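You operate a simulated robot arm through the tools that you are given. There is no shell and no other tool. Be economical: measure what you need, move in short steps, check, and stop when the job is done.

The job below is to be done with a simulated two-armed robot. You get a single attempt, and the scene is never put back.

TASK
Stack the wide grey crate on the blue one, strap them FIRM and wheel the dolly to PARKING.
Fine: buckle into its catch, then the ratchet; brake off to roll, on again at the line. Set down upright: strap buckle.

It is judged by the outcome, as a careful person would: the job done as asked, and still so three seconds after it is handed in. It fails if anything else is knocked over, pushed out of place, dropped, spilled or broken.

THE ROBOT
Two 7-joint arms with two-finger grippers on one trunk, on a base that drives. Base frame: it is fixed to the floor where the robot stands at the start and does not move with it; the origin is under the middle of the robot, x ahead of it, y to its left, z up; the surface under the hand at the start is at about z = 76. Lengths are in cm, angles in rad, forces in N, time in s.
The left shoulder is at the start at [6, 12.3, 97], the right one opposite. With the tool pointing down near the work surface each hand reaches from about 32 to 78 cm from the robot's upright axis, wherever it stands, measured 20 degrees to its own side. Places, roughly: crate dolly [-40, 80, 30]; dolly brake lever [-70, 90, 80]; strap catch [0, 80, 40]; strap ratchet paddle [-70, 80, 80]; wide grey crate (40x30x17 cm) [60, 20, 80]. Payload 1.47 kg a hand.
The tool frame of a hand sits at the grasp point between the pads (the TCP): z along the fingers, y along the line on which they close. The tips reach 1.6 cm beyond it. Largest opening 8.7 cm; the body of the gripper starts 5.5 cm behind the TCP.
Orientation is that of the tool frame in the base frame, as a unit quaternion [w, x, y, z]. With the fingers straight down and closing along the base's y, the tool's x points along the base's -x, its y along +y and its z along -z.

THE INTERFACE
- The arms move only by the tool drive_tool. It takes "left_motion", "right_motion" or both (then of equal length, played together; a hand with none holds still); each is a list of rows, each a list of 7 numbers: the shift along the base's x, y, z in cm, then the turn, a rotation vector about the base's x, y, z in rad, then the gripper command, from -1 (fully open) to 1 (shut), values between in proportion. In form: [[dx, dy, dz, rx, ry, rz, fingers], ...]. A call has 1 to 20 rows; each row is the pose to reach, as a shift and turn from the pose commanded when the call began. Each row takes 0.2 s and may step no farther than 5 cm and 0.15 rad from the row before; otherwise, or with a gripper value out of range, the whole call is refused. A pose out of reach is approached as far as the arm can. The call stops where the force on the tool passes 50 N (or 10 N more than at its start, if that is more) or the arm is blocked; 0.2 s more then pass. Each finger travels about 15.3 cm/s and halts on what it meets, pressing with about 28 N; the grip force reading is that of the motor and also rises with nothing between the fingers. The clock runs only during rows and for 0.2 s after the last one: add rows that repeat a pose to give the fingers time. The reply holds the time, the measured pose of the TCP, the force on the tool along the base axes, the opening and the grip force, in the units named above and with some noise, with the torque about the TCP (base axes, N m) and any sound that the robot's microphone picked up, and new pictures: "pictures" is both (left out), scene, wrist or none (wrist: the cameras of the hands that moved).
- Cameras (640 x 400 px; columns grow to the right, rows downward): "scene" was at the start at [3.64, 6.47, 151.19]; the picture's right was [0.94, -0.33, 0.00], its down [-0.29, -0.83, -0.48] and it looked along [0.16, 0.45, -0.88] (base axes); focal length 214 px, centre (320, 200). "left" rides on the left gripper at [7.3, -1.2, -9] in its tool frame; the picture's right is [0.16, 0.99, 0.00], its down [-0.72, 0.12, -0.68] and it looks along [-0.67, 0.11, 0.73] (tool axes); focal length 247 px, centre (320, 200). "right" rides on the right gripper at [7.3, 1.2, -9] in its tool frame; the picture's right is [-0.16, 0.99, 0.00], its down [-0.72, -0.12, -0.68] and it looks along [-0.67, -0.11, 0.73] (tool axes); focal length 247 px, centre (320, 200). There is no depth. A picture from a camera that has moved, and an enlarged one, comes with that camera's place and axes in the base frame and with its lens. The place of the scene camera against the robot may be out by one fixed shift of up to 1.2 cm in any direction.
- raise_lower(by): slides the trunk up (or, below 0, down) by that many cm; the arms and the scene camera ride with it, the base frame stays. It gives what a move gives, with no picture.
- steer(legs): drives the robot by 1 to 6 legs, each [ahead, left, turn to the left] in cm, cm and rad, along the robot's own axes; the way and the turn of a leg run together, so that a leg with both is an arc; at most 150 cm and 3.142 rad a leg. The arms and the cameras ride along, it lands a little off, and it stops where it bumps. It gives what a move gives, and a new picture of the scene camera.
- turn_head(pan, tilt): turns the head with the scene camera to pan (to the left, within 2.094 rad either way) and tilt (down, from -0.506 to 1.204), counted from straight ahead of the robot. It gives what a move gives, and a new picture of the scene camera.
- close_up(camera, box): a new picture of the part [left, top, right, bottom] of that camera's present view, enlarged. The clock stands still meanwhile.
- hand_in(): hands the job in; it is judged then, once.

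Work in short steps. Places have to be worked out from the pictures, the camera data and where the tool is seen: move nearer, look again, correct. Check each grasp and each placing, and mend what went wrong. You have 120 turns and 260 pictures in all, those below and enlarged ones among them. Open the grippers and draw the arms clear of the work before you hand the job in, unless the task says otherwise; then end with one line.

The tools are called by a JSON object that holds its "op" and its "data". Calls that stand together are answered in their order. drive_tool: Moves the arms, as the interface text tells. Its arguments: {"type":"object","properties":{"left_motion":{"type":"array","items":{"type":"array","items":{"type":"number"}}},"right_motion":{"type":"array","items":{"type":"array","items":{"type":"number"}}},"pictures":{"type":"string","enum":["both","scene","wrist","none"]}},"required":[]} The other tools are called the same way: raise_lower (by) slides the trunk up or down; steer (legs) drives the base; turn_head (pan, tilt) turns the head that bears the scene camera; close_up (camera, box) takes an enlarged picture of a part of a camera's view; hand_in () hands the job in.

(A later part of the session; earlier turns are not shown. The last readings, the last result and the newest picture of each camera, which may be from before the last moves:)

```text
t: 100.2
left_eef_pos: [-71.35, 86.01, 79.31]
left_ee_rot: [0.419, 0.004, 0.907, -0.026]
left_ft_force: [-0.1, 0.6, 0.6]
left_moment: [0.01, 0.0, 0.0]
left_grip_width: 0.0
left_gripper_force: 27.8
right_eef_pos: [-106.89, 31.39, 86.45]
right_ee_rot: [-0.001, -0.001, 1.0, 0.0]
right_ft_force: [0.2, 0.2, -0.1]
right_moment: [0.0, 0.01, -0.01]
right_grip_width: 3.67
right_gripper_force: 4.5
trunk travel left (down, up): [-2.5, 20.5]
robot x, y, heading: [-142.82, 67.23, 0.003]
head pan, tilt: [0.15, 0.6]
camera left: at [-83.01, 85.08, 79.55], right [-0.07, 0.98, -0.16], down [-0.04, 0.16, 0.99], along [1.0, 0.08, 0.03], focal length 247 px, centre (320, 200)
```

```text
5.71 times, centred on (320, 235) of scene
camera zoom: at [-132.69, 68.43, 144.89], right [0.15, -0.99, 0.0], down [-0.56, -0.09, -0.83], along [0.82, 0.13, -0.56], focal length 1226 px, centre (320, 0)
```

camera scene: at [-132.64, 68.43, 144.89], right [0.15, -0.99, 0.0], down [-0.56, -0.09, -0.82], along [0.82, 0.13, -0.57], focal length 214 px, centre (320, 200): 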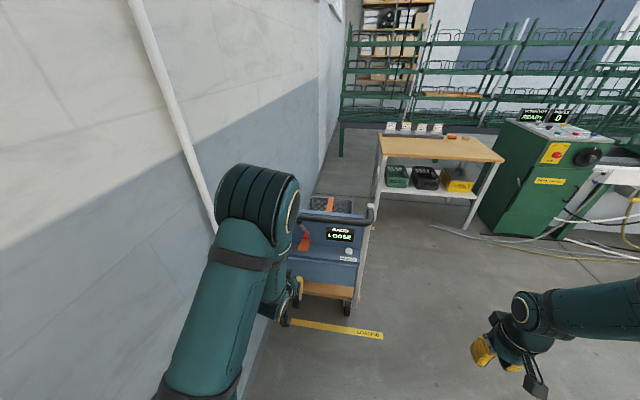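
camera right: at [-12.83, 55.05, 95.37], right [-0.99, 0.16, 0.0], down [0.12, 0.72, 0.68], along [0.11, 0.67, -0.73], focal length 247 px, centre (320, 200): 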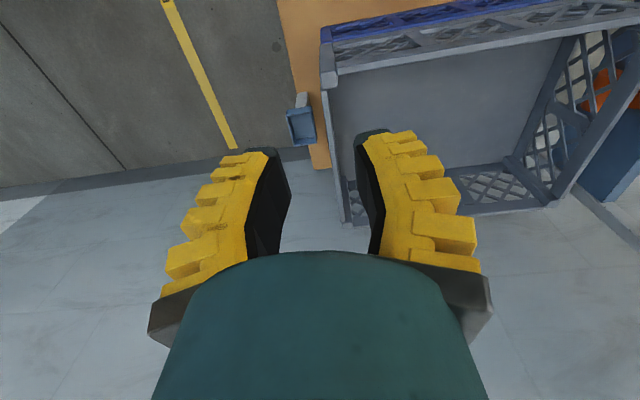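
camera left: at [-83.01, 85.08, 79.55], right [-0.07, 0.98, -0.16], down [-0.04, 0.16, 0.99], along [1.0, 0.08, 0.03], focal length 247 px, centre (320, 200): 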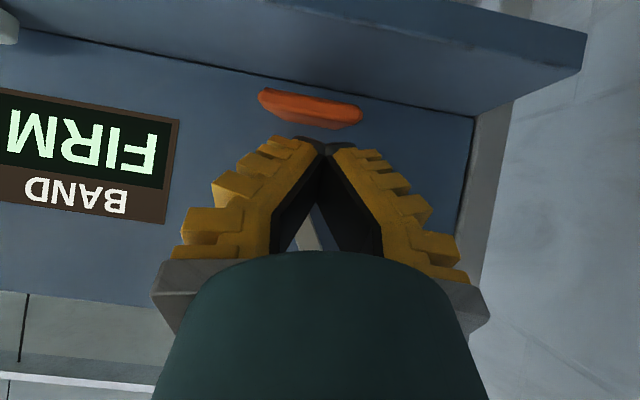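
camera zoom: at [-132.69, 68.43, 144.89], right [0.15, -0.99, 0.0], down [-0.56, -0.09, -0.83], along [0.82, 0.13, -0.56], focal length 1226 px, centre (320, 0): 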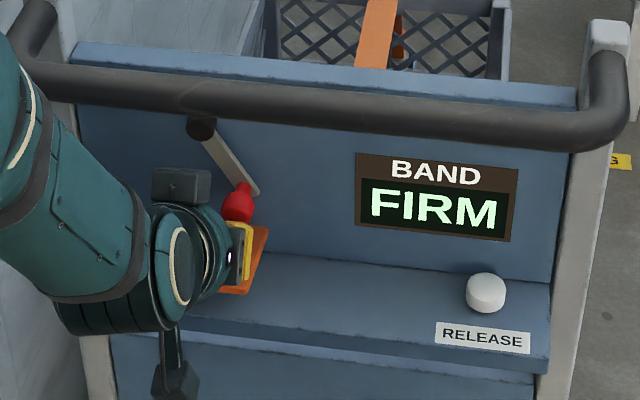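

The display reads **FIRM**, so I leave the paddle alone. Next is the brake: I go around to the right side of the red knob and then sweep it left toward FREE, staying above the paddle.

{"op": "drive_tool", "data": {"left_motion": [[-2, 0, 1, 0, 0, 0, 1], [-6, 0, 1.5, 0, 0, 0, 1], [-6, -4.6, 1.5, 0, 0, 0, 1], [-3, -4.8, 1.4, 0, 0, 0, 1], [0, -4.8, 1.3, 0, 0, 0, 1], [1.6, -4.8, 1.3, 0, 0, 0, 1]], "pictures": "wrist"}}

{"op": "close_up", "data": {"camera": "scene", "box": [280, 200, 360, 270]}}

```text
t: 101.6
left_eef_pos: [-69.87, 81.12, 80.51]
left_ee_rot: [0.418, 0.004, 0.908, -0.026]
left_ft_force: [-0.4, 0.2, -0.7]
left_moment: [0.0, 0.02, 0.01]
left_grip_width: 0.0
left_gripper_force: 28.0
right_eef_pos: [-107.03, 31.45, 86.24]
right_ee_rot: [0.0, -0.001, 1.0, 0.001]
right_ft_force: [0.0, 0.2, 0.4]
right_moment: [0.0, 0.01, -0.01]
right_grip_width: 3.64
right_gripper_force: 4.4
trunk travel left (down, up): [-2.5, 20.5]
robot x, y, heading: [-143.18, 66.94, -0.003]
head pan, tilt: [0.15, 0.6]
camera left: at [-81.36, 80.27, 80.76], right [-0.07, 0.98, -0.16], down [-0.04, 0.16, 0.99], along [1.0, 0.08, 0.03], focal length 247 px, centre (320, 200)
```

left: 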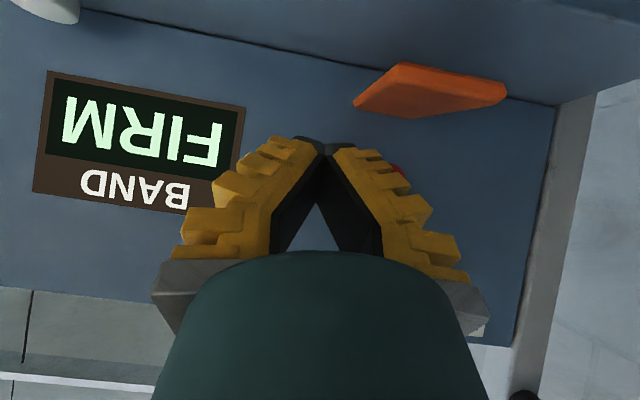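

```text
5.71 times, centred on (320, 235) of scene
camera zoom: at [-132.68, 68.42, 144.89], right [0.15, -0.99, 0.0], down [-0.56, -0.09, -0.83], along [0.82, 0.13, -0.56], focal length 1226 px, centre (320, 0)
```

zoom: 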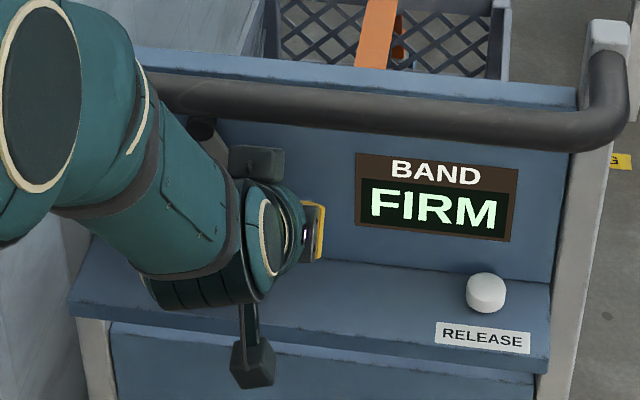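

In position right of the knob. I sweep left.

{"op": "drive_tool", "data": {"left_motion": [[0, 1.5, 0, 0, 0, 0, 1], [0, 3, -0.2, 0, 0, 0, 1], [0, 4.5, -0.3, 0, 0, 0, 1], [0, 6, -0.2, 0, 0, 0, 1], [0, 7.2, 0, 0, 0, 0, 1]], "pictures": "wrist"}}

{"op": "close_up", "data": {"camera": "scene", "box": [280, 200, 360, 270]}}

```text
t: 102.8
left_eef_pos: [-69.92, 87.35, 80.75]
left_ee_rot: [0.418, 0.008, 0.908, -0.029]
left_ft_force: [-4.3, -30.2, 1.6]
left_moment: [-0.06, 0.05, -0.22]
left_grip_width: 0.02
left_gripper_force: 28.4
right_eef_pos: [-107.1, 31.2, 86.15]
right_ee_rot: [-0.001, -0.001, 1.0, 0.001]
right_ft_force: [0.2, -0.2, 0.5]
right_moment: [-0.02, -0.01, -0.01]
right_grip_width: 3.67
right_gripper_force: 4.4
trunk travel left (down, up): [-2.5, 20.5]
robot x, y, heading: [-143.07, 66.42, 0.006]
head pan, tilt: [0.15, 0.6]
camera left: at [-81.5, 86.66, 80.9], right [-0.06, 0.98, -0.17], down [-0.04, 0.16, 0.99], along [1.0, 0.07, 0.03], focal length 247 px, centre (320, 200)
```

left: 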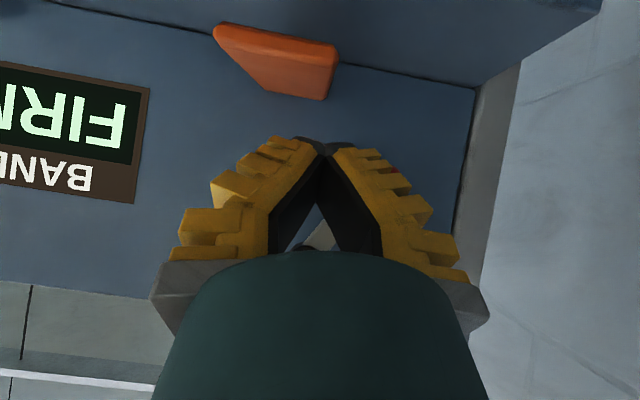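

```text
5.71 times, centred on (320, 235) of scene
camera zoom: at [-132.73, 68.05, 144.9], right [0.15, -0.99, 0.0], down [-0.56, -0.08, -0.83], along [0.82, 0.13, -0.56], focal length 1226 px, centre (320, 0)
```

zoom: 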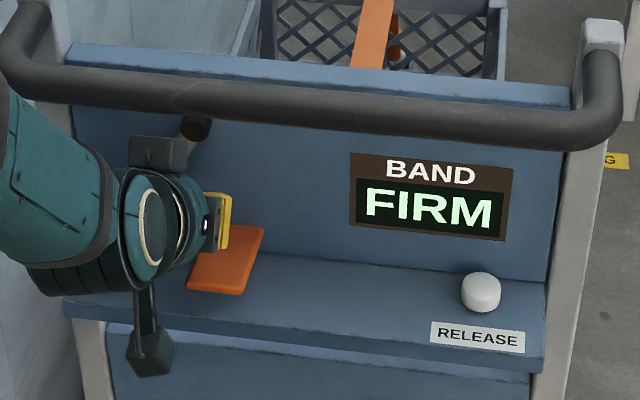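

A 30 N push-back shows the lever reached its stop. I back away and check it.

{"op": "drive_tool", "data": {"left_motion": [[0, -1.5, 0, 0, 0, 0, 1], [-3, -2, 0.3, 0, 0, 0, 1], [-7, -2, 0.3, 0, 0, 0, 0.3], [-11, -2, 0, 0, 0, 0, 0], [-15, -2, -1, 0, 0, 0, -0.2]], "pictures": "wrist"}}

{"op": "close_up", "data": {"camera": "scene", "box": [270, 190, 390, 290]}}

```text
t: 104.0
left_eef_pos: [-84.76, 86.43, 79.7]
left_ee_rot: [0.42, 0.004, 0.907, -0.026]
left_ft_force: [0.8, -0.1, -0.5]
left_moment: [0.01, 0.03, 0.02]
left_grip_width: 5.75
left_gripper_force: 3.5
right_eef_pos: [-106.92, 31.46, 86.4]
right_ee_rot: [0.0, -0.002, 1.0, 0.0]
right_ft_force: [-0.7, -0.4, -0.8]
right_moment: [-0.01, -0.02, -0.03]
right_grip_width: 3.65
right_gripper_force: 4.4
trunk travel left (down, up): [-2.5, 20.5]
robot x, y, heading: [-143.05, 66.68, 0.004]
head pan, tilt: [0.15, 0.6]
camera left: at [-96.27, 85.51, 79.81], right [-0.07, 0.98, -0.16], down [-0.05, 0.16, 0.99], along [1.0, 0.08, 0.03], focal length 247 px, centre (320, 200)
```

left: 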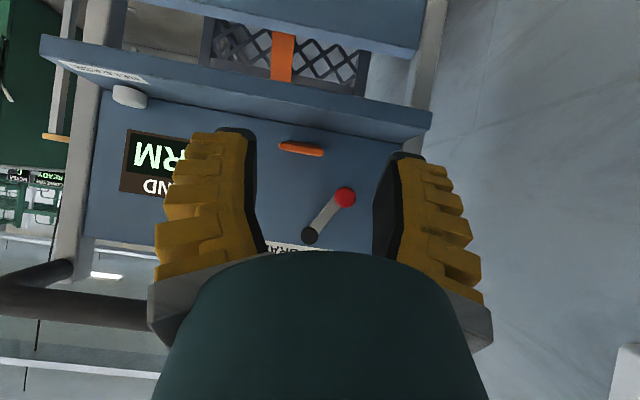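

```text
4.00 times, centred on (330, 240) of scene
camera zoom: at [-132.7, 68.44, 144.89], right [0.15, -0.99, 0.0], down [-0.56, -0.09, -0.83], along [0.82, 0.13, -0.56], focal length 858 px, centre (280, 40)
```

zoom: 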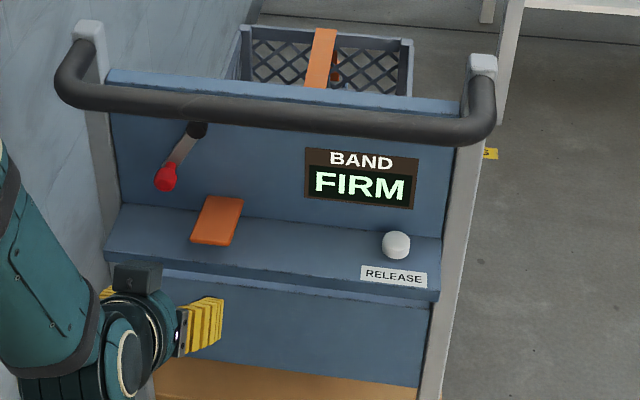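

Brake is at FREE and the band still reads FIRM. Now I prepare both hands to grip the handle bar from above: first I raise both and level the left hand.

{"op": "drive_tool", "data": {"left_motion": [[-1, 0.5, 3, 0, 0.14, 0, -0.2], [-1, 1, 7, 0, 0.28, 0, -0.2], [-1, 1.5, 11, 0, 0.42, 0, -0.2], [-1, 2, 15, 0, 0.56, 0, -0.2], [-1, 2.5, 19, 0, 0.7, 0, -0.2], [-1, 3, 23, 0, 0.84, 0, -0.2], [-1, 3, 26, 0, 0.86, 0, -0.2]], "right_motion": [[3, 2, 2, 0, 0, 0, 0], [6, 4, 5, 0, 0, 0, 0], [9, 6, 8, 0, 0, 0, -0.2], [11, 8, 11, 0, 0, 0, -0.2], [13, 11, 14, 0, 0, 0, -0.2], [15, 14, 17, 0, 0, 0, -0.2], [17, 17, 20, 0, 0, 0, -0.2]], "pictures": "none"}}

{"op": "drive_tool", "data": {"left_motion": [[0, 0, 0, 0, 0, 0.14, -0.2], [0, 0, 0, 0, 0, 0.28, -0.2], [0, 0, 0, 0, 0, 0.42, -0.2], [0, 0, 0, 0, 0, 0.56, -0.2], [0, 0, 0, 0, 0, 0.7, -0.2], [0, 0, 0, 0, 0, 0.84, -0.2], [0, 0, 0, 0, 0, 0.98, -0.2], [0, 0, 0, 0, 0, 1.12, -0.2], [0, 0, 0, 0, 0, 1.26, -0.2], [0, 0, 0, 0, 0, 1.4, -0.2], [0, 0, 0, 0, 0, 1.5, -0.2], [0, 0, 0, 0, 0, 1.57, -0.2]], "right_motion": [[0, 2, 0, 0, 0, -0.14, -0.2], [0, 4, 0, 0, 0, -0.28, -0.2], [0, 6, 0, 0, 0, -0.42, -0.2], [0, 8, 0, 0, 0, -0.56, -0.2], [0, 10, 0, 0, 0, -0.7, -0.2], [0, 12, 0, 0, 0, -0.84, -0.2], [0, 14, 0, 0, 0, -0.98, -0.2], [0, 15, 0, 0, 0, -1.12, -0.2], [0, 16, 0, 0, 0, -1.26, -0.2], [0, 17, 0, 0, 0, -1.4, -0.2], [0, 17, 0, 0, 0, -1.5, -0.2], [0, 17, 0, 0, 0, -1.57, -0.2]], "pictures": "both"}}

```text
t: 105.6
left_eef_pos: [-86.05, 89.64, 105.49]
left_ee_rot: [0.002, -0.009, 1.0, -0.026]
left_ft_force: [0.2, 0.9, -0.2]
left_moment: [-0.02, -0.02, 0.02]
left_grip_width: 5.73
left_gripper_force: 3.5
right_eef_pos: [-90.02, 48.68, 106.47]
right_ee_rot: [0.0, -0.002, 1.0, 0.0]
right_ft_force: [-0.4, 0.0, 0.8]
right_moment: [-0.04, 0.01, -0.01]
right_grip_width: 5.74
right_gripper_force: 3.8
trunk travel left (down, up): [-2.5, 20.5]
robot x, y, heading: [-143.06, 66.35, 0.008]
head pan, tilt: [0.15, 0.6]
```

```text
t: 108.2
left_eef_pos: [-85.88, 89.5, 105.64]
left_ee_rot: [-0.019, 0.712, -0.702, 0.015]
left_ft_force: [0.4, 0.3, -0.4]
left_moment: [-0.02, -0.02, 0.01]
left_grip_width: 5.74
left_gripper_force: 3.8
right_eef_pos: [-90.0, 65.51, 106.34]
right_ee_rot: [0.0, 0.707, 0.707, 0.0]
right_ft_force: [0.4, -0.1, -0.6]
right_moment: [0.0, -0.02, -0.01]
right_grip_width: 5.74
right_gripper_force: 4.1
trunk travel left (down, up): [-2.5, 20.5]
robot x, y, heading: [-142.64, 66.6, 0.004]
head pan, tilt: [0.15, 0.6]
camera scene: at [-132.68, 68.43, 144.89], right [0.15, -0.99, 0.0], down [-0.56, -0.09, -0.83], along [0.82, 0.13, -0.56], focal length 214 px, centre (320, 200)
camera right: at [-88.86, 72.66, 115.33], right [0.99, -0.16, 0.0], down [-0.11, -0.72, 0.68], along [-0.11, -0.67, -0.73], focal length 247 px, centre (320, 200)
camera left: at [-85.01, 82.01, 114.48], right [-0.98, -0.17, -0.05], down [-0.16, 0.72, 0.68], along [-0.08, 0.67, -0.73], focal length 247 px, centre (320, 200)
```

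scene: 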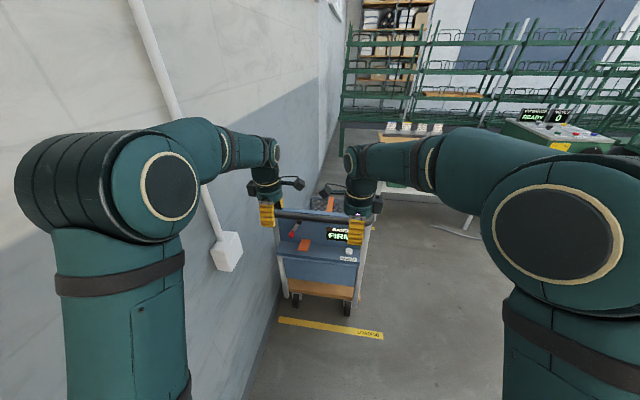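
right: 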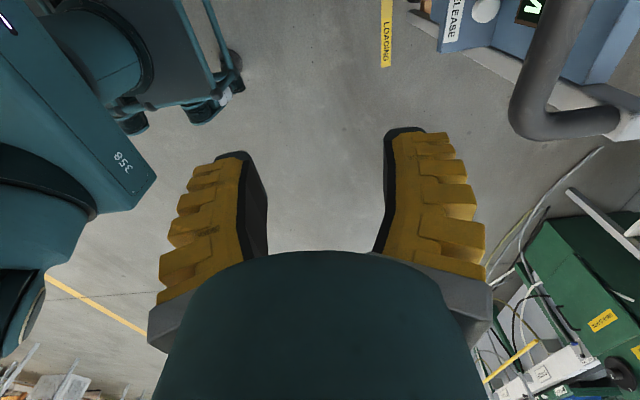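
left: 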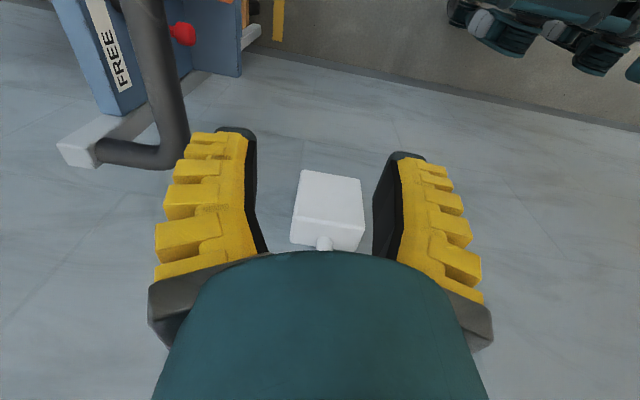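

The bar runs at x≈−72.3 from y 61 to 96, at about z 94, and is roughly 3 cm thick. I bring both hands above it.

{"op": "drive_tool", "data": {"left_motion": [[3, 0, 0, 0, 0, 0, -0.5], [6, 0, 0, 0, 0, 0, -0.5], [9, 0, 0, 0, 0, 0, -0.5], [12, 0, 0, 0, 0, 0, -0.5], [13.6, 0, -2, 0, 0, 0, -0.5]], "right_motion": [[4, 0, 0, 0, 0, 0, -0.5], [8, 0, 0, 0, 0, 0, -0.5], [12, 0, 0, 0, 0, 0, -0.5], [16, 0, 0, 0, 0, 0, -0.5], [17.8, 0, -2.5, 0, 0, 0, -0.5]], "pictures": "wrist"}}

```text
t: 109.4
left_eef_pos: [-71.95, 89.41, 103.5]
left_ee_rot: [-0.018, 0.712, -0.702, 0.016]
left_ft_force: [1.1, 0.2, -0.1]
left_moment: [0.0, 0.04, -0.03]
left_grip_width: 6.94
left_gripper_force: 3.3
right_eef_pos: [-72.02, 65.5, 103.81]
right_ee_rot: [-0.002, 0.706, 0.708, -0.002]
right_ft_force: [0.1, -0.2, -0.7]
right_moment: [-0.01, 0.05, 0.0]
right_grip_width: 6.93
right_gripper_force: 3.0
trunk travel left (down, up): [-2.5, 20.5]
robot x, y, heading: [-142.73, 66.7, 0.002]
head pan, tilt: [0.15, 0.6]
camera right: at [-70.99, 72.72, 112.73], right [0.99, -0.15, 0.0], down [-0.11, -0.72, 0.68], along [-0.11, -0.67, -0.73], focal length 247 px, centre (320, 200)
camera left: at [-71.16, 82.01, 112.39], right [-0.98, -0.17, -0.05], down [-0.16, 0.72, 0.68], along [-0.08, 0.67, -0.73], focal length 247 px, centre (320, 200)
```

right: 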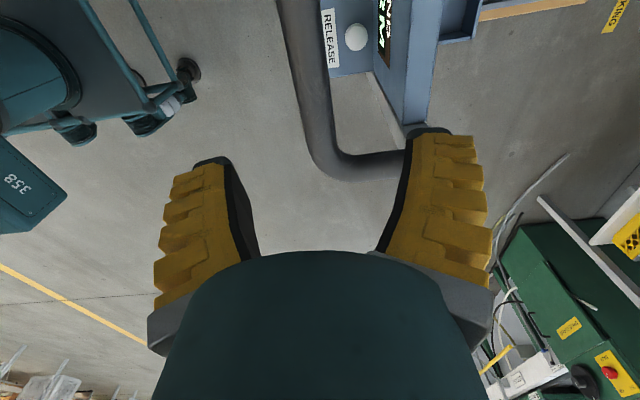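
left: 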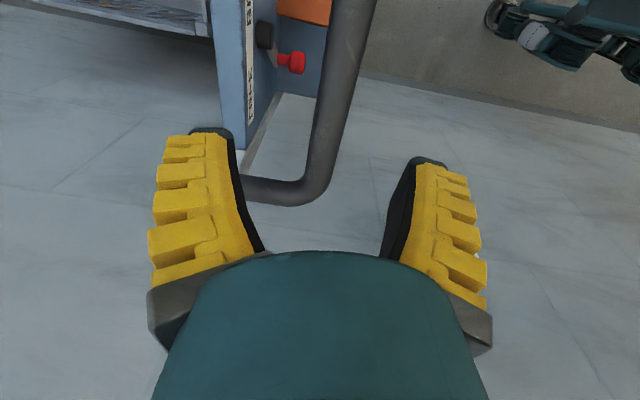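

Both hands are over the bar. I descend and close on it.

{"op": "drive_tool", "data": {"left_motion": [[-0.2, 0, -3, 0, 0, 0, -0.5], [-0.3, 0, -6, 0, 0, 0, -0.5], [-0.3, 0, -9.3, 0, 0, 0, -0.5], [-0.3, 0, -9.3, 0, 0, 0, 0], [-0.3, 0, -9.3, 0, 0, 0, 1], [-0.3, 0, -9.3, 0, 0, 0, 1]], "right_motion": [[-0.4, 0, -3, 0, 0, 0, -0.5], [-0.6, 0.5, -6, 0, 0, 0, -0.5], [-0.6, 0.5, -9.6, 0, 0, 0, -0.5], [-0.6, 0.5, -9.6, 0, 0, 0, 0], [-0.6, 0.5, -9.6, 0, 0, 0, 1], [-0.6, 0.5, -9.6, 0, 0, 0, 1]], "pictures": "wrist"}}

```text
t: 110.8
left_eef_pos: [-72.62, 89.44, 94.32]
left_ee_rot: [-0.019, 0.712, -0.702, 0.014]
left_ft_force: [-23.6, -2.8, 7.8]
left_moment: [-0.08, 0.24, -0.28]
left_grip_width: 2.19
left_gripper_force: 30.2
right_eef_pos: [-72.59, 66.17, 94.44]
right_ee_rot: [0.002, 0.706, 0.709, 0.003]
right_ft_force: [30.7, 3.0, 0.3]
right_moment: [-0.18, -0.15, -0.06]
right_grip_width: 1.98
right_gripper_force: 29.8
trunk travel left (down, up): [-2.5, 20.5]
robot x, y, heading: [-143.08, 66.76, 0.007]
head pan, tilt: [0.15, 0.6]
camera right: at [-71.63, 73.35, 103.39], right [0.99, -0.15, 0.01], down [-0.12, -0.72, 0.68], along [-0.1, -0.67, -0.73], focal length 247 px, centre (320, 200)
camera left: at [-71.76, 82.06, 103.21], right [-0.98, -0.17, -0.05], down [-0.16, 0.72, 0.68], along [-0.08, 0.67, -0.73], focal length 247 px, centre (320, 200)
```

right: 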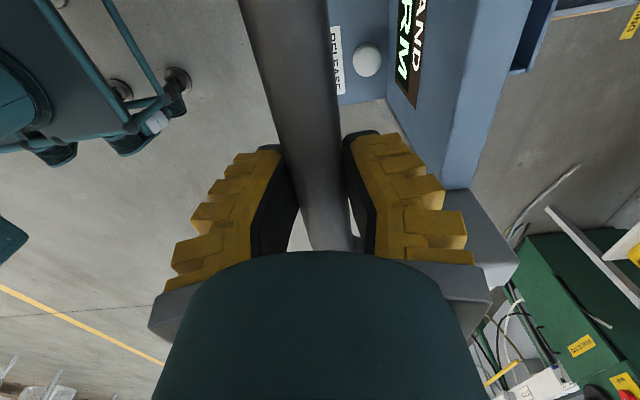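
left: 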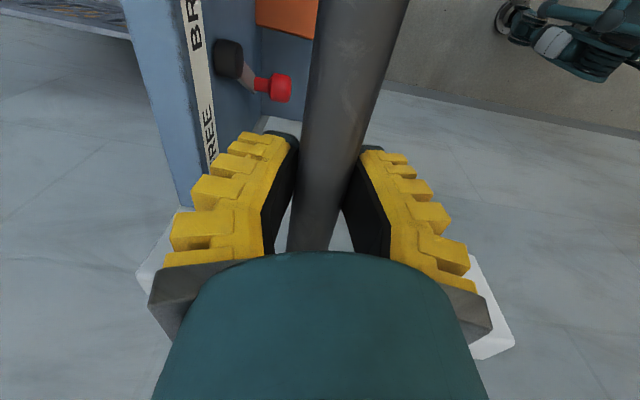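

Both hands hold the bar (about 2 cm each). I relax the small opposing preload and then drive ahead 8 cm as a test.

{"op": "drive_tool", "data": {"left_motion": [[-0.25, 0, 0, 0, 0, 0, 1], [-0.25, 0, 0, 0, 0, 0, 1]], "right_motion": [[0.25, 0, 0, 0, 0, 0, 1], [0.25, 0, 0, 0, 0, 0, 1]], "pictures": "none"}}

{"op": "close_up", "data": {"camera": "scene", "box": [240, 190, 400, 350]}}

{"op": "steer", "data": {"legs": [[8, 0, 0]]}}

```text
t: 111.4
left_eef_pos: [-72.59, 89.48, 94.46]
left_ee_rot: [-0.023, 0.712, -0.702, 0.019]
left_ft_force: [12.5, 0.3, 1.2]
left_moment: [-0.23, -0.08, -0.15]
left_grip_width: 1.92
left_gripper_force: 30.0
right_eef_pos: [-72.59, 66.02, 94.23]
right_ee_rot: [-0.002, 0.705, 0.709, -0.002]
right_ft_force: [-8.0, 0.5, 8.4]
right_moment: [0.21, 0.08, -0.12]
right_grip_width: 2.23
right_gripper_force: 29.8
trunk travel left (down, up): [-2.5, 20.5]
robot x, y, heading: [-142.86, 66.83, 0.006]
head pan, tilt: [0.15, 0.6]
```

```text
2.50 times, centred on (320, 270) of scene
camera zoom: at [-132.71, 68.43, 144.9], right [0.15, -0.99, 0.0], down [-0.56, -0.09, -0.83], along [0.82, 0.13, -0.56], focal length 536 px, centre (320, 25)
```

zoom: 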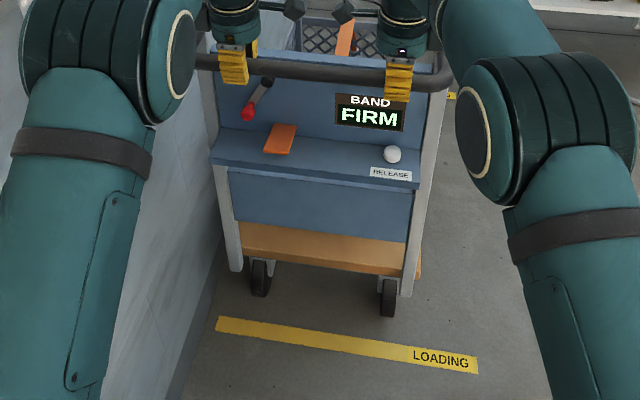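

```text
t: 112.4
left_eef_pos: [-64.77, 89.46, 94.43]
left_ee_rot: [-0.022, 0.712, -0.702, 0.018]
left_ft_force: [28.5, -1.3, 2.1]
left_moment: [0.13, -0.27, -0.29]
left_grip_width: 1.87
left_gripper_force: 30.7
right_eef_pos: [-64.73, 66.12, 94.22]
right_ee_rot: [-0.002, 0.706, 0.709, -0.003]
right_ft_force: [-31.3, -1.0, 3.5]
right_moment: [0.26, 0.17, -0.14]
right_grip_width: 2.21
right_gripper_force: 30.2
trunk travel left (down, up): [-2.5, 20.5]
robot x, y, heading: [-135.08, 66.47, 0.002]
head pan, tilt: [0.15, 0.6]
camera scene: at [-124.79, 68.42, 144.9], right [0.15, -0.99, 0.0], down [-0.56, -0.09, -0.83], along [0.82, 0.13, -0.56], focal length 214 px, centre (320, 200)
```

scene: 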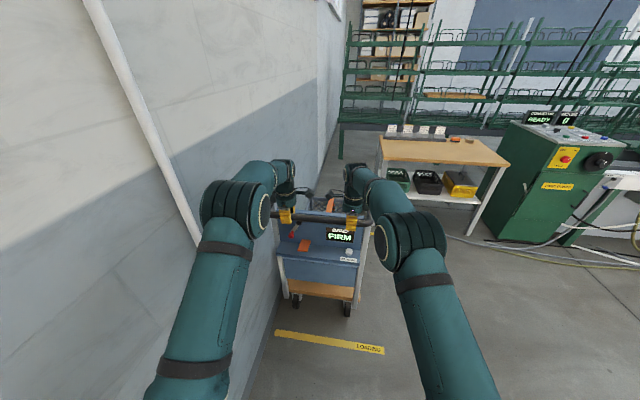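

The dolly rolls with me. In the starting view the dolly's rear end stood right at the LOADING line, so parking means its rear end at the PARKING line, about 100 cm of travel. I continue with a 45 cm leg.

{"op": "steer", "data": {"legs": [[45, 0, 0]]}}

```text
t: 115.2
left_eef_pos: [-18.53, 90.42, 94.51]
left_ee_rot: [-0.024, 0.715, -0.698, 0.018]
left_ft_force: [33.8, -21.9, 1.1]
left_moment: [-0.14, -0.2, -0.6]
left_grip_width: 1.92
left_gripper_force: 30.1
right_eef_pos: [-18.52, 67.17, 93.95]
right_ee_rot: [-0.008, 0.701, 0.713, -0.006]
right_ft_force: [-30.8, -24.0, -15.3]
right_moment: [0.05, -0.08, -0.14]
right_grip_width: 1.91
right_gripper_force: 30.1
trunk travel left (down, up): [-2.5, 20.5]
robot x, y, heading: [-88.77, 67.31, 0.022]
head pan, tilt: [0.15, 0.6]
camera scene: at [-78.33, 68.58, 144.88], right [0.17, -0.99, 0.0], down [-0.56, -0.09, -0.82], along [0.81, 0.14, -0.57], focal length 214 px, centre (320, 200)
```

scene: 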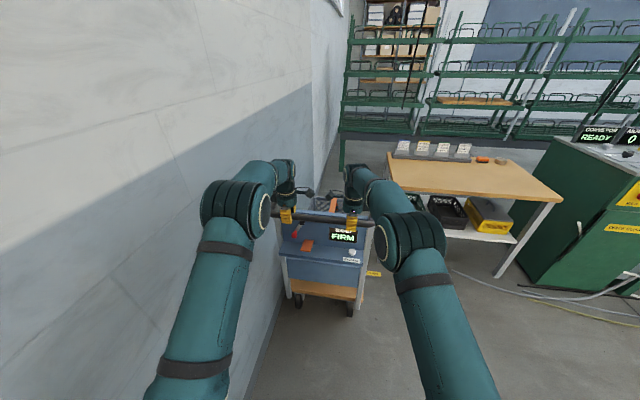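

The base has yawed a little and loads the bar sideways. I straighten the heading and go on with a shorter leg.

{"op": "steer", "data": {"legs": [[0, 0, -0.019], [20, 0, 0]]}}

```text
t: 117.1
left_eef_pos: [1.38, 90.24, 94.18]
left_ee_rot: [-0.02, 0.711, -0.703, 0.019]
left_ft_force: [-31.5, 19.4, -5.1]
left_moment: [0.2, 0.12, -0.33]
left_grip_width: 2.01
left_gripper_force: 29.5
right_eef_pos: [1.15, 66.84, 94.03]
right_ee_rot: [-0.003, 0.706, 0.708, -0.006]
right_ft_force: [28.4, 17.2, -2.7]
right_moment: [0.23, -0.04, 0.0]
right_grip_width: 2.14
right_gripper_force: 30.1
trunk travel left (down, up): [-2.5, 20.5]
robot x, y, heading: [-68.73, 67.43, 0.006]
head pan, tilt: [0.15, 0.6]
camera scene: at [-58.61, 69.43, 144.88], right [0.15, -0.99, 0.0], down [-0.56, -0.09, -0.82], along [0.82, 0.12, -0.57], focal length 214 px, centre (320, 200)
```

scene: 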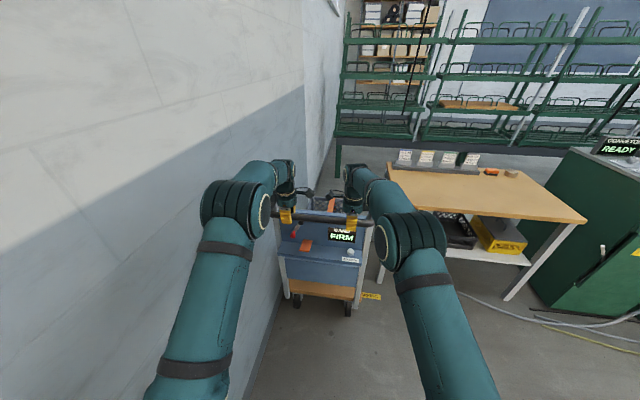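

Displacement is about 74 cm so far. I go another 17 cm and then compare the rear end with the PARKING line.

{"op": "steer", "data": {"legs": [[17, 0, 0]]}}

{"op": "close_up", "data": {"camera": "scene", "box": [240, 190, 400, 350]}}

```text
t: 118.6
left_eef_pos: [18.24, 90.22, 94.24]
left_ee_rot: [-0.02, 0.711, -0.702, 0.017]
left_ft_force: [-7.1, 7.0, -4.3]
left_moment: [0.2, -0.02, -0.19]
left_grip_width: 1.92
left_gripper_force: 29.8
right_eef_pos: [18.25, 66.8, 94.05]
right_ee_rot: [-0.004, 0.705, 0.71, -0.007]
right_ft_force: [3.2, 9.4, -3.4]
right_moment: [0.51, 0.05, -0.12]
right_grip_width: 2.09
right_gripper_force: 30.2
trunk travel left (down, up): [-2.5, 20.5]
robot x, y, heading: [-52.0, 67.76, 0.008]
head pan, tilt: [0.15, 0.6]
camera scene: at [-41.71, 69.26, 144.88], right [0.15, -0.99, 0.0], down [-0.56, -0.09, -0.82], along [0.82, 0.13, -0.57], focal length 214 px, centre (320, 200)
```

scene: 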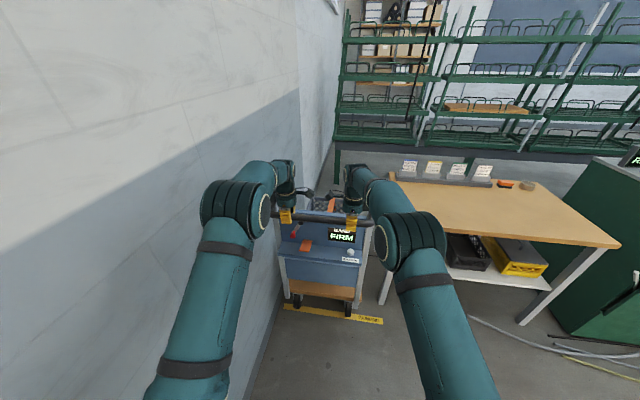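

```text
2.50 times, centred on (320, 270) of scene
camera zoom: at [-41.71, 69.26, 144.88], right [0.15, -0.99, 0.0], down [-0.56, -0.09, -0.82], along [0.82, 0.13, -0.57], focal length 536 px, centre (320, 25)
```

zoom: 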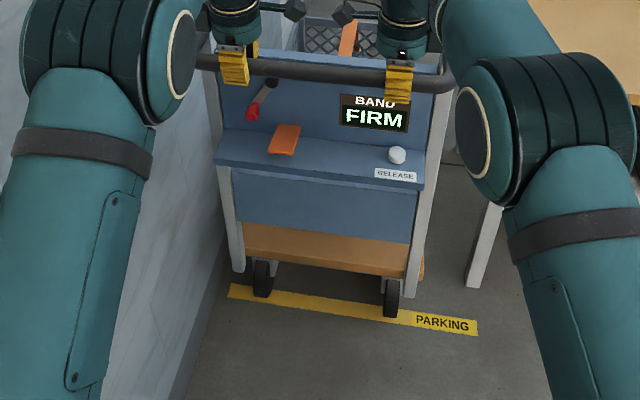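

Compared with the start view, the line must come about 36 px lower in the picture, so about 9.2 cm remain.

{"op": "steer", "data": {"legs": [[9.2, 0, 0]]}}

{"op": "close_up", "data": {"camera": "scene", "box": [240, 190, 400, 350]}}

```text
t: 119.7
left_eef_pos: [27.33, 90.15, 94.33]
left_ee_rot: [-0.022, 0.711, -0.703, 0.017]
left_ft_force: [2.8, 2.8, -3.4]
left_moment: [0.16, -0.1, -0.19]
left_grip_width: 1.91
left_gripper_force: 30.0
right_eef_pos: [27.36, 66.83, 93.87]
right_ee_rot: [-0.004, 0.705, 0.709, -0.005]
right_ft_force: [3.3, 4.3, -2.0]
right_moment: [0.12, 0.08, -0.06]
right_grip_width: 2.11
right_gripper_force: 30.1
trunk travel left (down, up): [-2.5, 20.5]
robot x, y, heading: [-42.93, 67.25, 0.008]
head pan, tilt: [0.15, 0.6]
camera scene: at [-32.62, 69.19, 144.88], right [0.15, -0.99, 0.0], down [-0.56, -0.09, -0.82], along [0.81, 0.13, -0.57], focal length 214 px, centre (320, 200)
```

scene: 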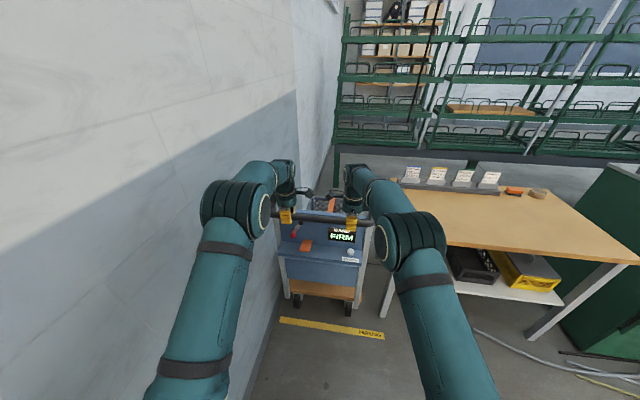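

```text
2.50 times, centred on (320, 270) of scene
camera zoom: at [-32.62, 69.19, 144.88], right [0.15, -0.99, 0.0], down [-0.56, -0.09, -0.82], along [0.81, 0.13, -0.57], focal length 536 px, centre (320, 25)
```

zoom: 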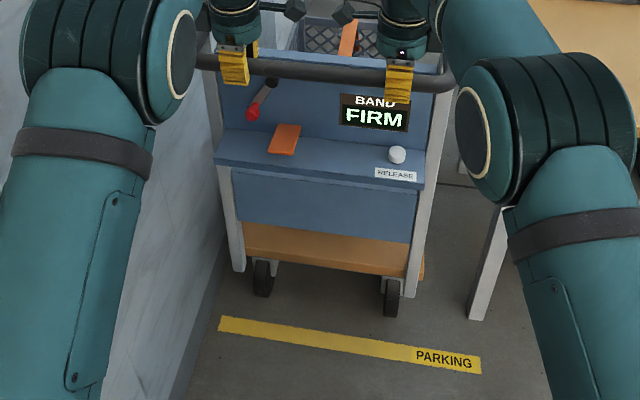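

The view now matches the starting one, so the rear end is at the PARKING line just as it was at LOADING. The right hand keeps holding the bar while the left lets go to set the brake.

{"op": "drive_tool", "data": {"left_motion": [[0, 0, 0, 0, 0, 0, 0], [0, 0, 0, 0, 0, 0, -0.5], [0, 0, 3, 0, 0, 0, -0.5], [0, 0, 6.5, 0, 0, 0, -0.5], [0, 0, 10, 0, 0, 0, -0.5], [-3, 0, 11, 0, 0, 0, -0.3], [-7, 0, 11, 0, 0, 0, 0], [-11, 0, 11, 0, 0, 0, 0], [-14, 0, 11, 0, 0, 0, 0]], "pictures": "none"}}

{"op": "drive_tool", "data": {"left_motion": [[0, 0, 0, 0, 0, -0.14, 0], [0, 0, 0, 0, 0, -0.28, 0], [0, 0, 0, 0, 0, -0.42, 0], [0, 0, 0, 0, 0, -0.56, 0], [0, 0, 0, 0, 0, -0.7, 0], [0, 0, 0, 0, 0, -0.84, 0], [0, 0, 0, 0, 0, -0.98, 0], [0, 0, 0, 0, 0, -1.12, 0], [0, 0, 0, 0, 0, -1.26, 0], [0, 0, 0, 0, 0, -1.4, 0], [0, 0, 0, 0, 0, -1.5, 0], [0, 0, 0, 0, 0, -1.57, 0]], "pictures": "none"}}

{"op": "drive_tool", "data": {"left_motion": [[0, 0, -3, 0, -0.14, 0, 0], [0, 0, -7, 0, -0.28, 0, 0], [0, 0, -11, 0, -0.42, 0, 0], [0, 0, -15, 0, -0.56, 0, 0], [0, 0, -19, 0, -0.7, 0, 0], [0, 0, -23, 0, -0.83, 0, 0], [0, 0, -24.5, 0, -0.86, 0, 0]], "pictures": "both"}}

```text
t: 121.7
left_eef_pos: [13.17, 90.2, 105.33]
left_ee_rot: [-0.022, 0.711, -0.703, 0.018]
left_ft_force: [-0.5, -0.6, -1.0]
left_moment: [0.02, -0.01, 0.02]
left_grip_width: 4.89
left_gripper_force: 4.1
right_eef_pos: [27.25, 66.81, 93.96]
right_ee_rot: [-0.004, 0.705, 0.709, -0.005]
right_ft_force: [0.9, 4.0, -3.3]
right_moment: [0.08, 0.03, -0.17]
right_grip_width: 2.06
right_gripper_force: 29.8
trunk travel left (down, up): [-2.5, 20.5]
robot x, y, heading: [-42.88, 67.49, 0.001]
head pan, tilt: [0.15, 0.6]
```

```text
t: 124.3
left_eef_pos: [13.16, 90.13, 105.47]
left_ee_rot: [0.003, -0.005, 1.0, -0.028]
left_ft_force: [1.0, 0.1, 0.5]
left_moment: [-0.04, 0.01, -0.01]
left_grip_width: 4.89
left_gripper_force: 3.6
right_eef_pos: [27.28, 66.84, 94.05]
right_ee_rot: [-0.004, 0.705, 0.709, -0.005]
right_ft_force: [-2.2, 3.9, -5.8]
right_moment: [0.0, 0.05, -0.06]
right_grip_width: 2.04
right_gripper_force: 30.6
trunk travel left (down, up): [-2.5, 20.5]
robot x, y, heading: [-42.73, 67.19, 0.001]
head pan, tilt: [0.15, 0.6]
```

```text
t: 125.9
left_eef_pos: [13.24, 90.28, 80.76]
left_ee_rot: [0.42, 0.006, 0.907, -0.027]
left_ft_force: [-0.2, 0.0, -0.1]
left_moment: [0.02, 0.02, 0.02]
left_grip_width: 4.88
left_gripper_force: 4.2
right_eef_pos: [27.34, 66.91, 93.94]
right_ee_rot: [-0.003, 0.705, 0.709, -0.005]
right_ft_force: [-1.5, 4.9, -6.9]
right_moment: [-0.1, 0.04, -0.09]
right_grip_width: 2.04
right_gripper_force: 29.9
trunk travel left (down, up): [-2.5, 20.5]
robot x, y, heading: [-43.07, 67.09, 0.008]
head pan, tilt: [0.15, 0.6]
camera scene: at [-32.7, 69.17, 144.89], right [0.15, -0.99, 0.0], down [-0.56, -0.09, -0.82], along [0.82, 0.13, -0.57], focal length 214 px, centre (320, 200)
camera left: at [1.61, 89.44, 81.0], right [-0.07, 0.98, -0.16], down [-0.04, 0.16, 0.99], along [1.0, 0.08, 0.03], focal length 247 px, centre (320, 200)
```

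scene: 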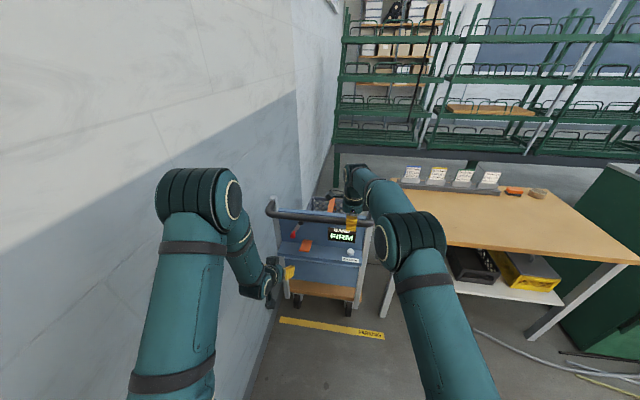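
left: 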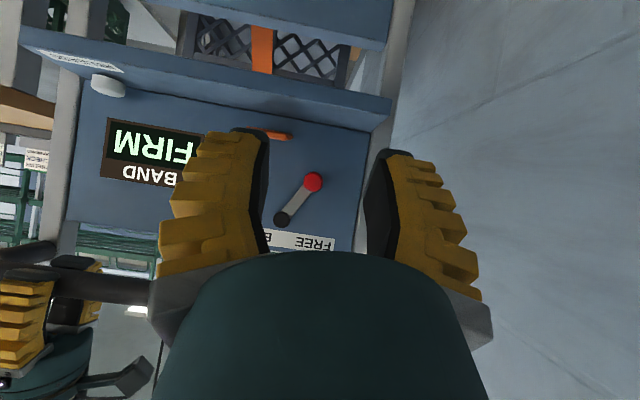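

The knob reads as (32.2, 90.8, 79.8), at FREE. I straddle it with the open fingers and carry it to the right, toward BRAKE.

{"op": "drive_tool", "data": {"left_motion": [[4, 0.5, 0, 0, 0, 0, 0], [8, 0.6, 0, 0, 0, 0, 0], [12, 0.6, 0, 0, 0, 0, 0], [15, 0.6, 0, 0, 0, 0, 0], [16.7, 0.6, 0, 0, 0, 0, 0]], "pictures": "wrist"}}

```text
t: 127.1
left_eef_pos: [29.95, 90.91, 80.77]
left_ee_rot: [0.418, 0.006, 0.908, -0.028]
left_ft_force: [0.8, 0.1, 0.4]
left_moment: [-0.03, -0.02, 0.02]
left_grip_width: 4.9
left_gripper_force: 4.1
right_eef_pos: [27.29, 66.85, 93.99]
right_ee_rot: [-0.004, 0.705, 0.709, -0.005]
right_ft_force: [-1.5, 4.3, -6.8]
right_moment: [0.0, 0.06, -0.11]
right_grip_width: 2.03
right_gripper_force: 29.7
trunk travel left (down, up): [-2.5, 20.5]
robot x, y, heading: [-43.05, 67.34, 0.005]
head pan, tilt: [0.15, 0.6]
camera left: at [18.42, 90.0, 81.02], right [-0.07, 0.98, -0.16], down [-0.04, 0.16, 0.99], along [1.0, 0.08, 0.03], focal length 247 px, centre (320, 200)
```

left: 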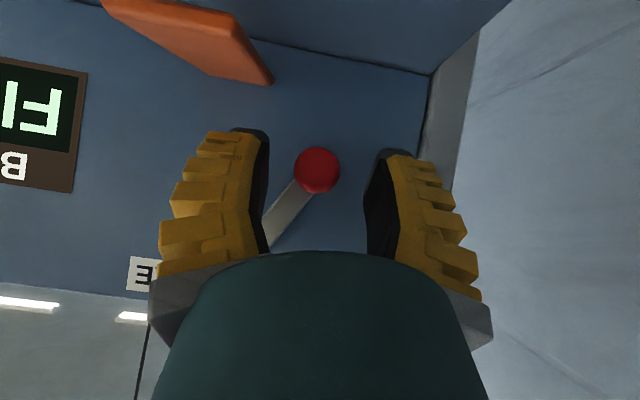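

The knob is between the fingers. I sweep right.

{"op": "drive_tool", "data": {"left_motion": [[0, -1.5, 0, 0, 0, 0, 0], [0, -3, -0.2, 0, 0, 0, 0], [0, -4.5, -0.2, 0, 0, 0, 0], [0, -6, 0, 0, 0, 0, 0], [0, -7, 0, 0, 0, 0, 0], [0, -7.8, 0, 0, 0, 0, 0]], "pictures": "wrist"}}

{"op": "close_up", "data": {"camera": "scene", "box": [270, 190, 390, 290]}}

```text
t: 128.5
left_eef_pos: [30.05, 82.79, 80.84]
left_ee_rot: [0.42, 0.006, 0.907, -0.028]
left_ft_force: [0.0, 0.2, -0.2]
left_moment: [0.03, -0.03, 0.01]
left_grip_width: 4.97
left_gripper_force: 4.6
right_eef_pos: [27.3, 66.95, 93.95]
right_ee_rot: [-0.003, 0.706, 0.708, -0.005]
right_ft_force: [0.0, 3.8, -6.8]
right_moment: [-0.06, 0.03, -0.08]
right_grip_width: 2.03
right_gripper_force: 30.7
trunk travel left (down, up): [-2.5, 20.5]
robot x, y, heading: [-42.62, 67.6, 0.005]
head pan, tilt: [0.15, 0.6]
camera left: at [18.47, 82.04, 81.11], right [-0.07, 0.98, -0.16], down [-0.04, 0.16, 0.99], along [1.0, 0.08, 0.03], focal length 247 px, centre (320, 200)
```

left: 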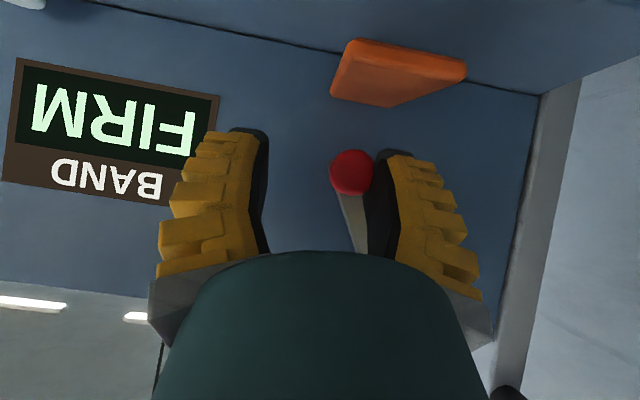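

```text
4.00 times, centred on (330, 240) of scene
camera zoom: at [-32.67, 69.17, 144.89], right [0.15, -0.99, 0.0], down [-0.56, -0.09, -0.82], along [0.81, 0.13, -0.57], focal length 858 px, centre (280, 40)
```

zoom: 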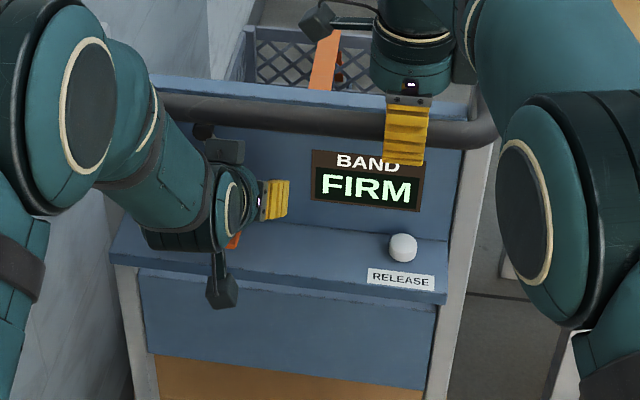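

The knob is over on the BRAKE side. I push a bit more to be sure it reaches its stop.

{"op": "drive_tool", "data": {"left_motion": [[0, -0.6, 0, 0, 0, 0, 0], [0, -1.2, 0, 0, 0, 0, 0], [0, -1.6, 0, 0, 0, 0, 0]], "pictures": "none"}}

{"op": "drive_tool", "data": {"left_motion": [[0, 1, 0, 0, 0, 0, 0], [-3, 1, 0, 0, 0, 0, 0], [-7, 1, 0, 0, 0, 0, 0], [-11, 2, 0, 0, 0, 0, 0], [-15, 3, -1, 0, 0, 0, 0]], "pictures": "wrist"}}

{"op": "close_up", "data": {"camera": "scene", "box": [270, 190, 390, 290]}}

```text
t: 129.3
left_eef_pos: [30.08, 81.67, 81.08]
left_ee_rot: [0.42, 0.004, 0.907, -0.026]
left_ft_force: [-0.1, 15.4, 9.2]
left_moment: [0.41, -0.3, 0.03]
left_grip_width: 6.31
left_gripper_force: 14.3
right_eef_pos: [27.31, 66.97, 93.99]
right_ee_rot: [-0.003, 0.706, 0.708, -0.005]
right_ft_force: [3.5, -3.2, -8.2]
right_moment: [0.49, -0.01, -0.09]
right_grip_width: 1.96
right_gripper_force: 30.1
trunk travel left (down, up): [-2.5, 20.5]
robot x, y, heading: [-42.93, 67.41, 0.006]
head pan, tilt: [0.15, 0.6]
```

```text
t: 130.5
left_eef_pos: [15.05, 84.45, 79.89]
left_ee_rot: [0.419, 0.006, 0.908, -0.028]
left_ft_force: [-0.3, -0.1, -0.3]
left_moment: [0.05, -0.02, -0.02]
left_grip_width: 4.91
left_gripper_force: 4.0
right_eef_pos: [27.26, 66.8, 93.94]
right_ee_rot: [-0.005, 0.705, 0.709, -0.004]
right_ft_force: [0.0, 3.3, -5.7]
right_moment: [-0.01, 0.02, -0.27]
right_grip_width: 2.03
right_gripper_force: 29.7
trunk travel left (down, up): [-2.5, 20.5]
robot x, y, heading: [-42.6, 67.49, 0.003]
head pan, tilt: [0.15, 0.6]
camera left: at [3.49, 83.59, 80.15], right [-0.07, 0.98, -0.17], down [-0.04, 0.16, 0.99], along [1.0, 0.07, 0.03], focal length 247 px, centre (320, 200)
```

left: 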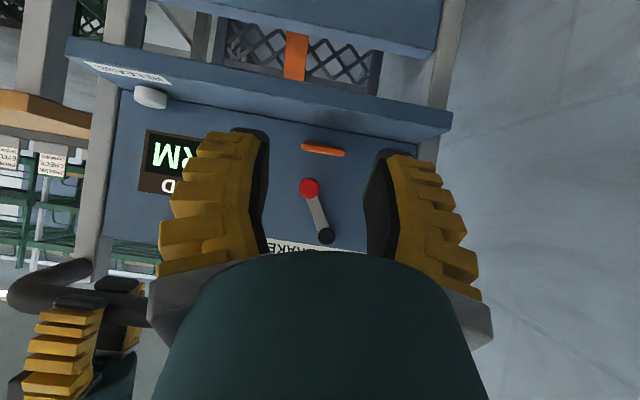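

```text
4.00 times, centred on (330, 240) of scene
camera zoom: at [-32.66, 69.15, 144.88], right [0.15, -0.99, 0.0], down [-0.56, -0.09, -0.82], along [0.81, 0.13, -0.57], focal length 858 px, centre (280, 40)
```

zoom: 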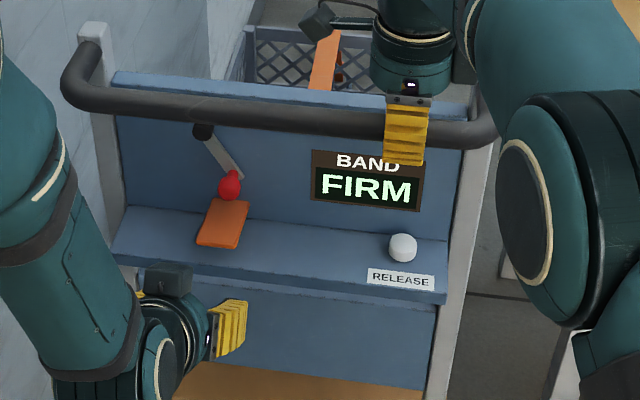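

The lever is back at BRAKE against its stop and the band still reads FIRM. I release the bar with the right hand, lift and draw both arms back.

{"op": "drive_tool", "data": {"left_motion": [[0, 0, 0, 0, 0, 0, 0], [0, 0, 0, 0, 0, 0, 0], [0, 0, 0, 0, 0, 0, 0], [0, 0, 0, 0, 0, 0, 0], [0, 0, 0, 0, 0, 0, 0], [-1, 0, 0, 0, 0, 0, 0], [-2, 0, 0, 0, 0, 0, 0], [-3, 0, 0, 0, 0, 0, 0]], "right_motion": [[0, 0, 0, 0, 0, 0, 0], [0, 0, 0, 0, 0, 0, -0.5], [0, 0, 3, 0, 0, 0, -0.5], [0, 0, 6.5, 0, 0, 0, -0.5], [0, 0, 10, 0, 0, 0, -0.5], [-4, 0, 11, 0, 0, 0, -0.5], [-8, 0, 11, 0, 0, 0, -0.5], [-12, 0, 11, 0, 0, 0, -0.5]], "pictures": "none"}}

{"op": "close_up", "data": {"camera": "scene", "box": [240, 190, 400, 350]}}

{"op": "steer", "data": {"legs": [[-20, 0, 0]]}}

```text
t: 132.3
left_eef_pos: [11.9, 84.41, 79.89]
left_ee_rot: [0.419, 0.005, 0.907, -0.027]
left_ft_force: [0.3, 0.7, -0.2]
left_moment: [0.0, 0.0, -0.03]
left_grip_width: 4.92
left_gripper_force: 3.8
right_eef_pos: [15.01, 66.78, 105.25]
right_ee_rot: [-0.004, 0.706, 0.708, -0.004]
right_ft_force: [0.2, 0.2, -0.2]
right_moment: [0.04, -0.03, -0.01]
right_grip_width: 6.91
right_gripper_force: 2.7
trunk travel left (down, up): [-2.5, 20.5]
robot x, y, heading: [-43.01, 67.27, 0.002]
head pan, tilt: [0.15, 0.6]
```

```text
2.50 times, centred on (320, 270) of scene
camera zoom: at [-32.86, 69.11, 144.91], right [0.15, -0.99, 0.0], down [-0.56, -0.09, -0.83], along [0.82, 0.13, -0.56], focal length 536 px, centre (320, 25)
```

zoom: 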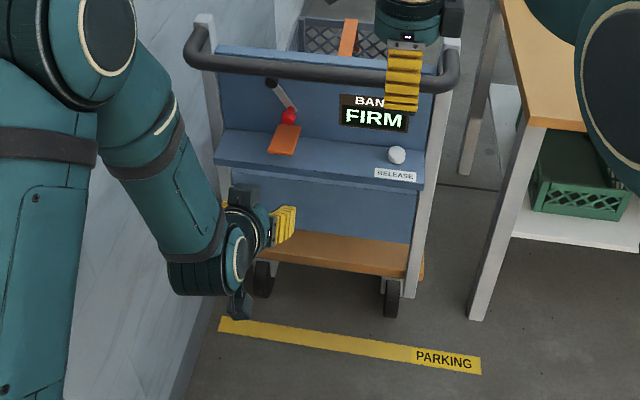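

```text
t: 133.9
left_eef_pos: [-7.98, 84.34, 79.86]
left_ee_rot: [0.42, 0.004, 0.907, -0.027]
left_ft_force: [-0.2, 0.4, -0.1]
left_moment: [-0.01, 0.0, 0.02]
left_grip_width: 4.89
left_gripper_force: 4.1
right_eef_pos: [-4.68, 66.97, 105.11]
right_ee_rot: [-0.004, 0.704, 0.711, -0.004]
right_ft_force: [0.2, 0.3, 0.0]
right_moment: [0.03, -0.05, -0.04]
right_grip_width: 6.93
right_gripper_force: 3.0
trunk travel left (down, up): [-2.5, 20.5]
robot x, y, heading: [-62.6, 67.28, 0.007]
head pan, tilt: [0.15, 0.6]
camera scene: at [-52.6, 69.02, 144.9], right [0.16, -0.99, 0.0], down [-0.56, -0.09, -0.83], along [0.82, 0.13, -0.56], focal length 214 px, centre (320, 200)
```

scene: 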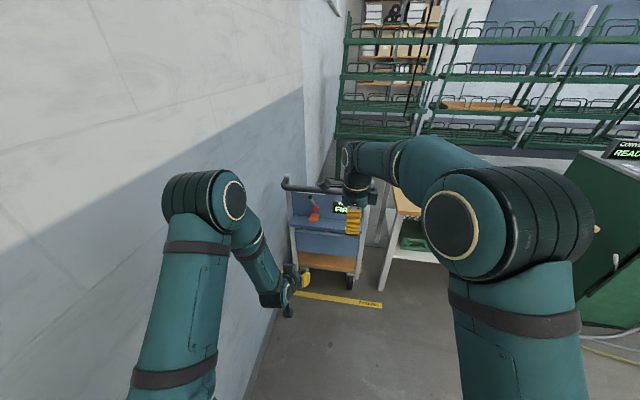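

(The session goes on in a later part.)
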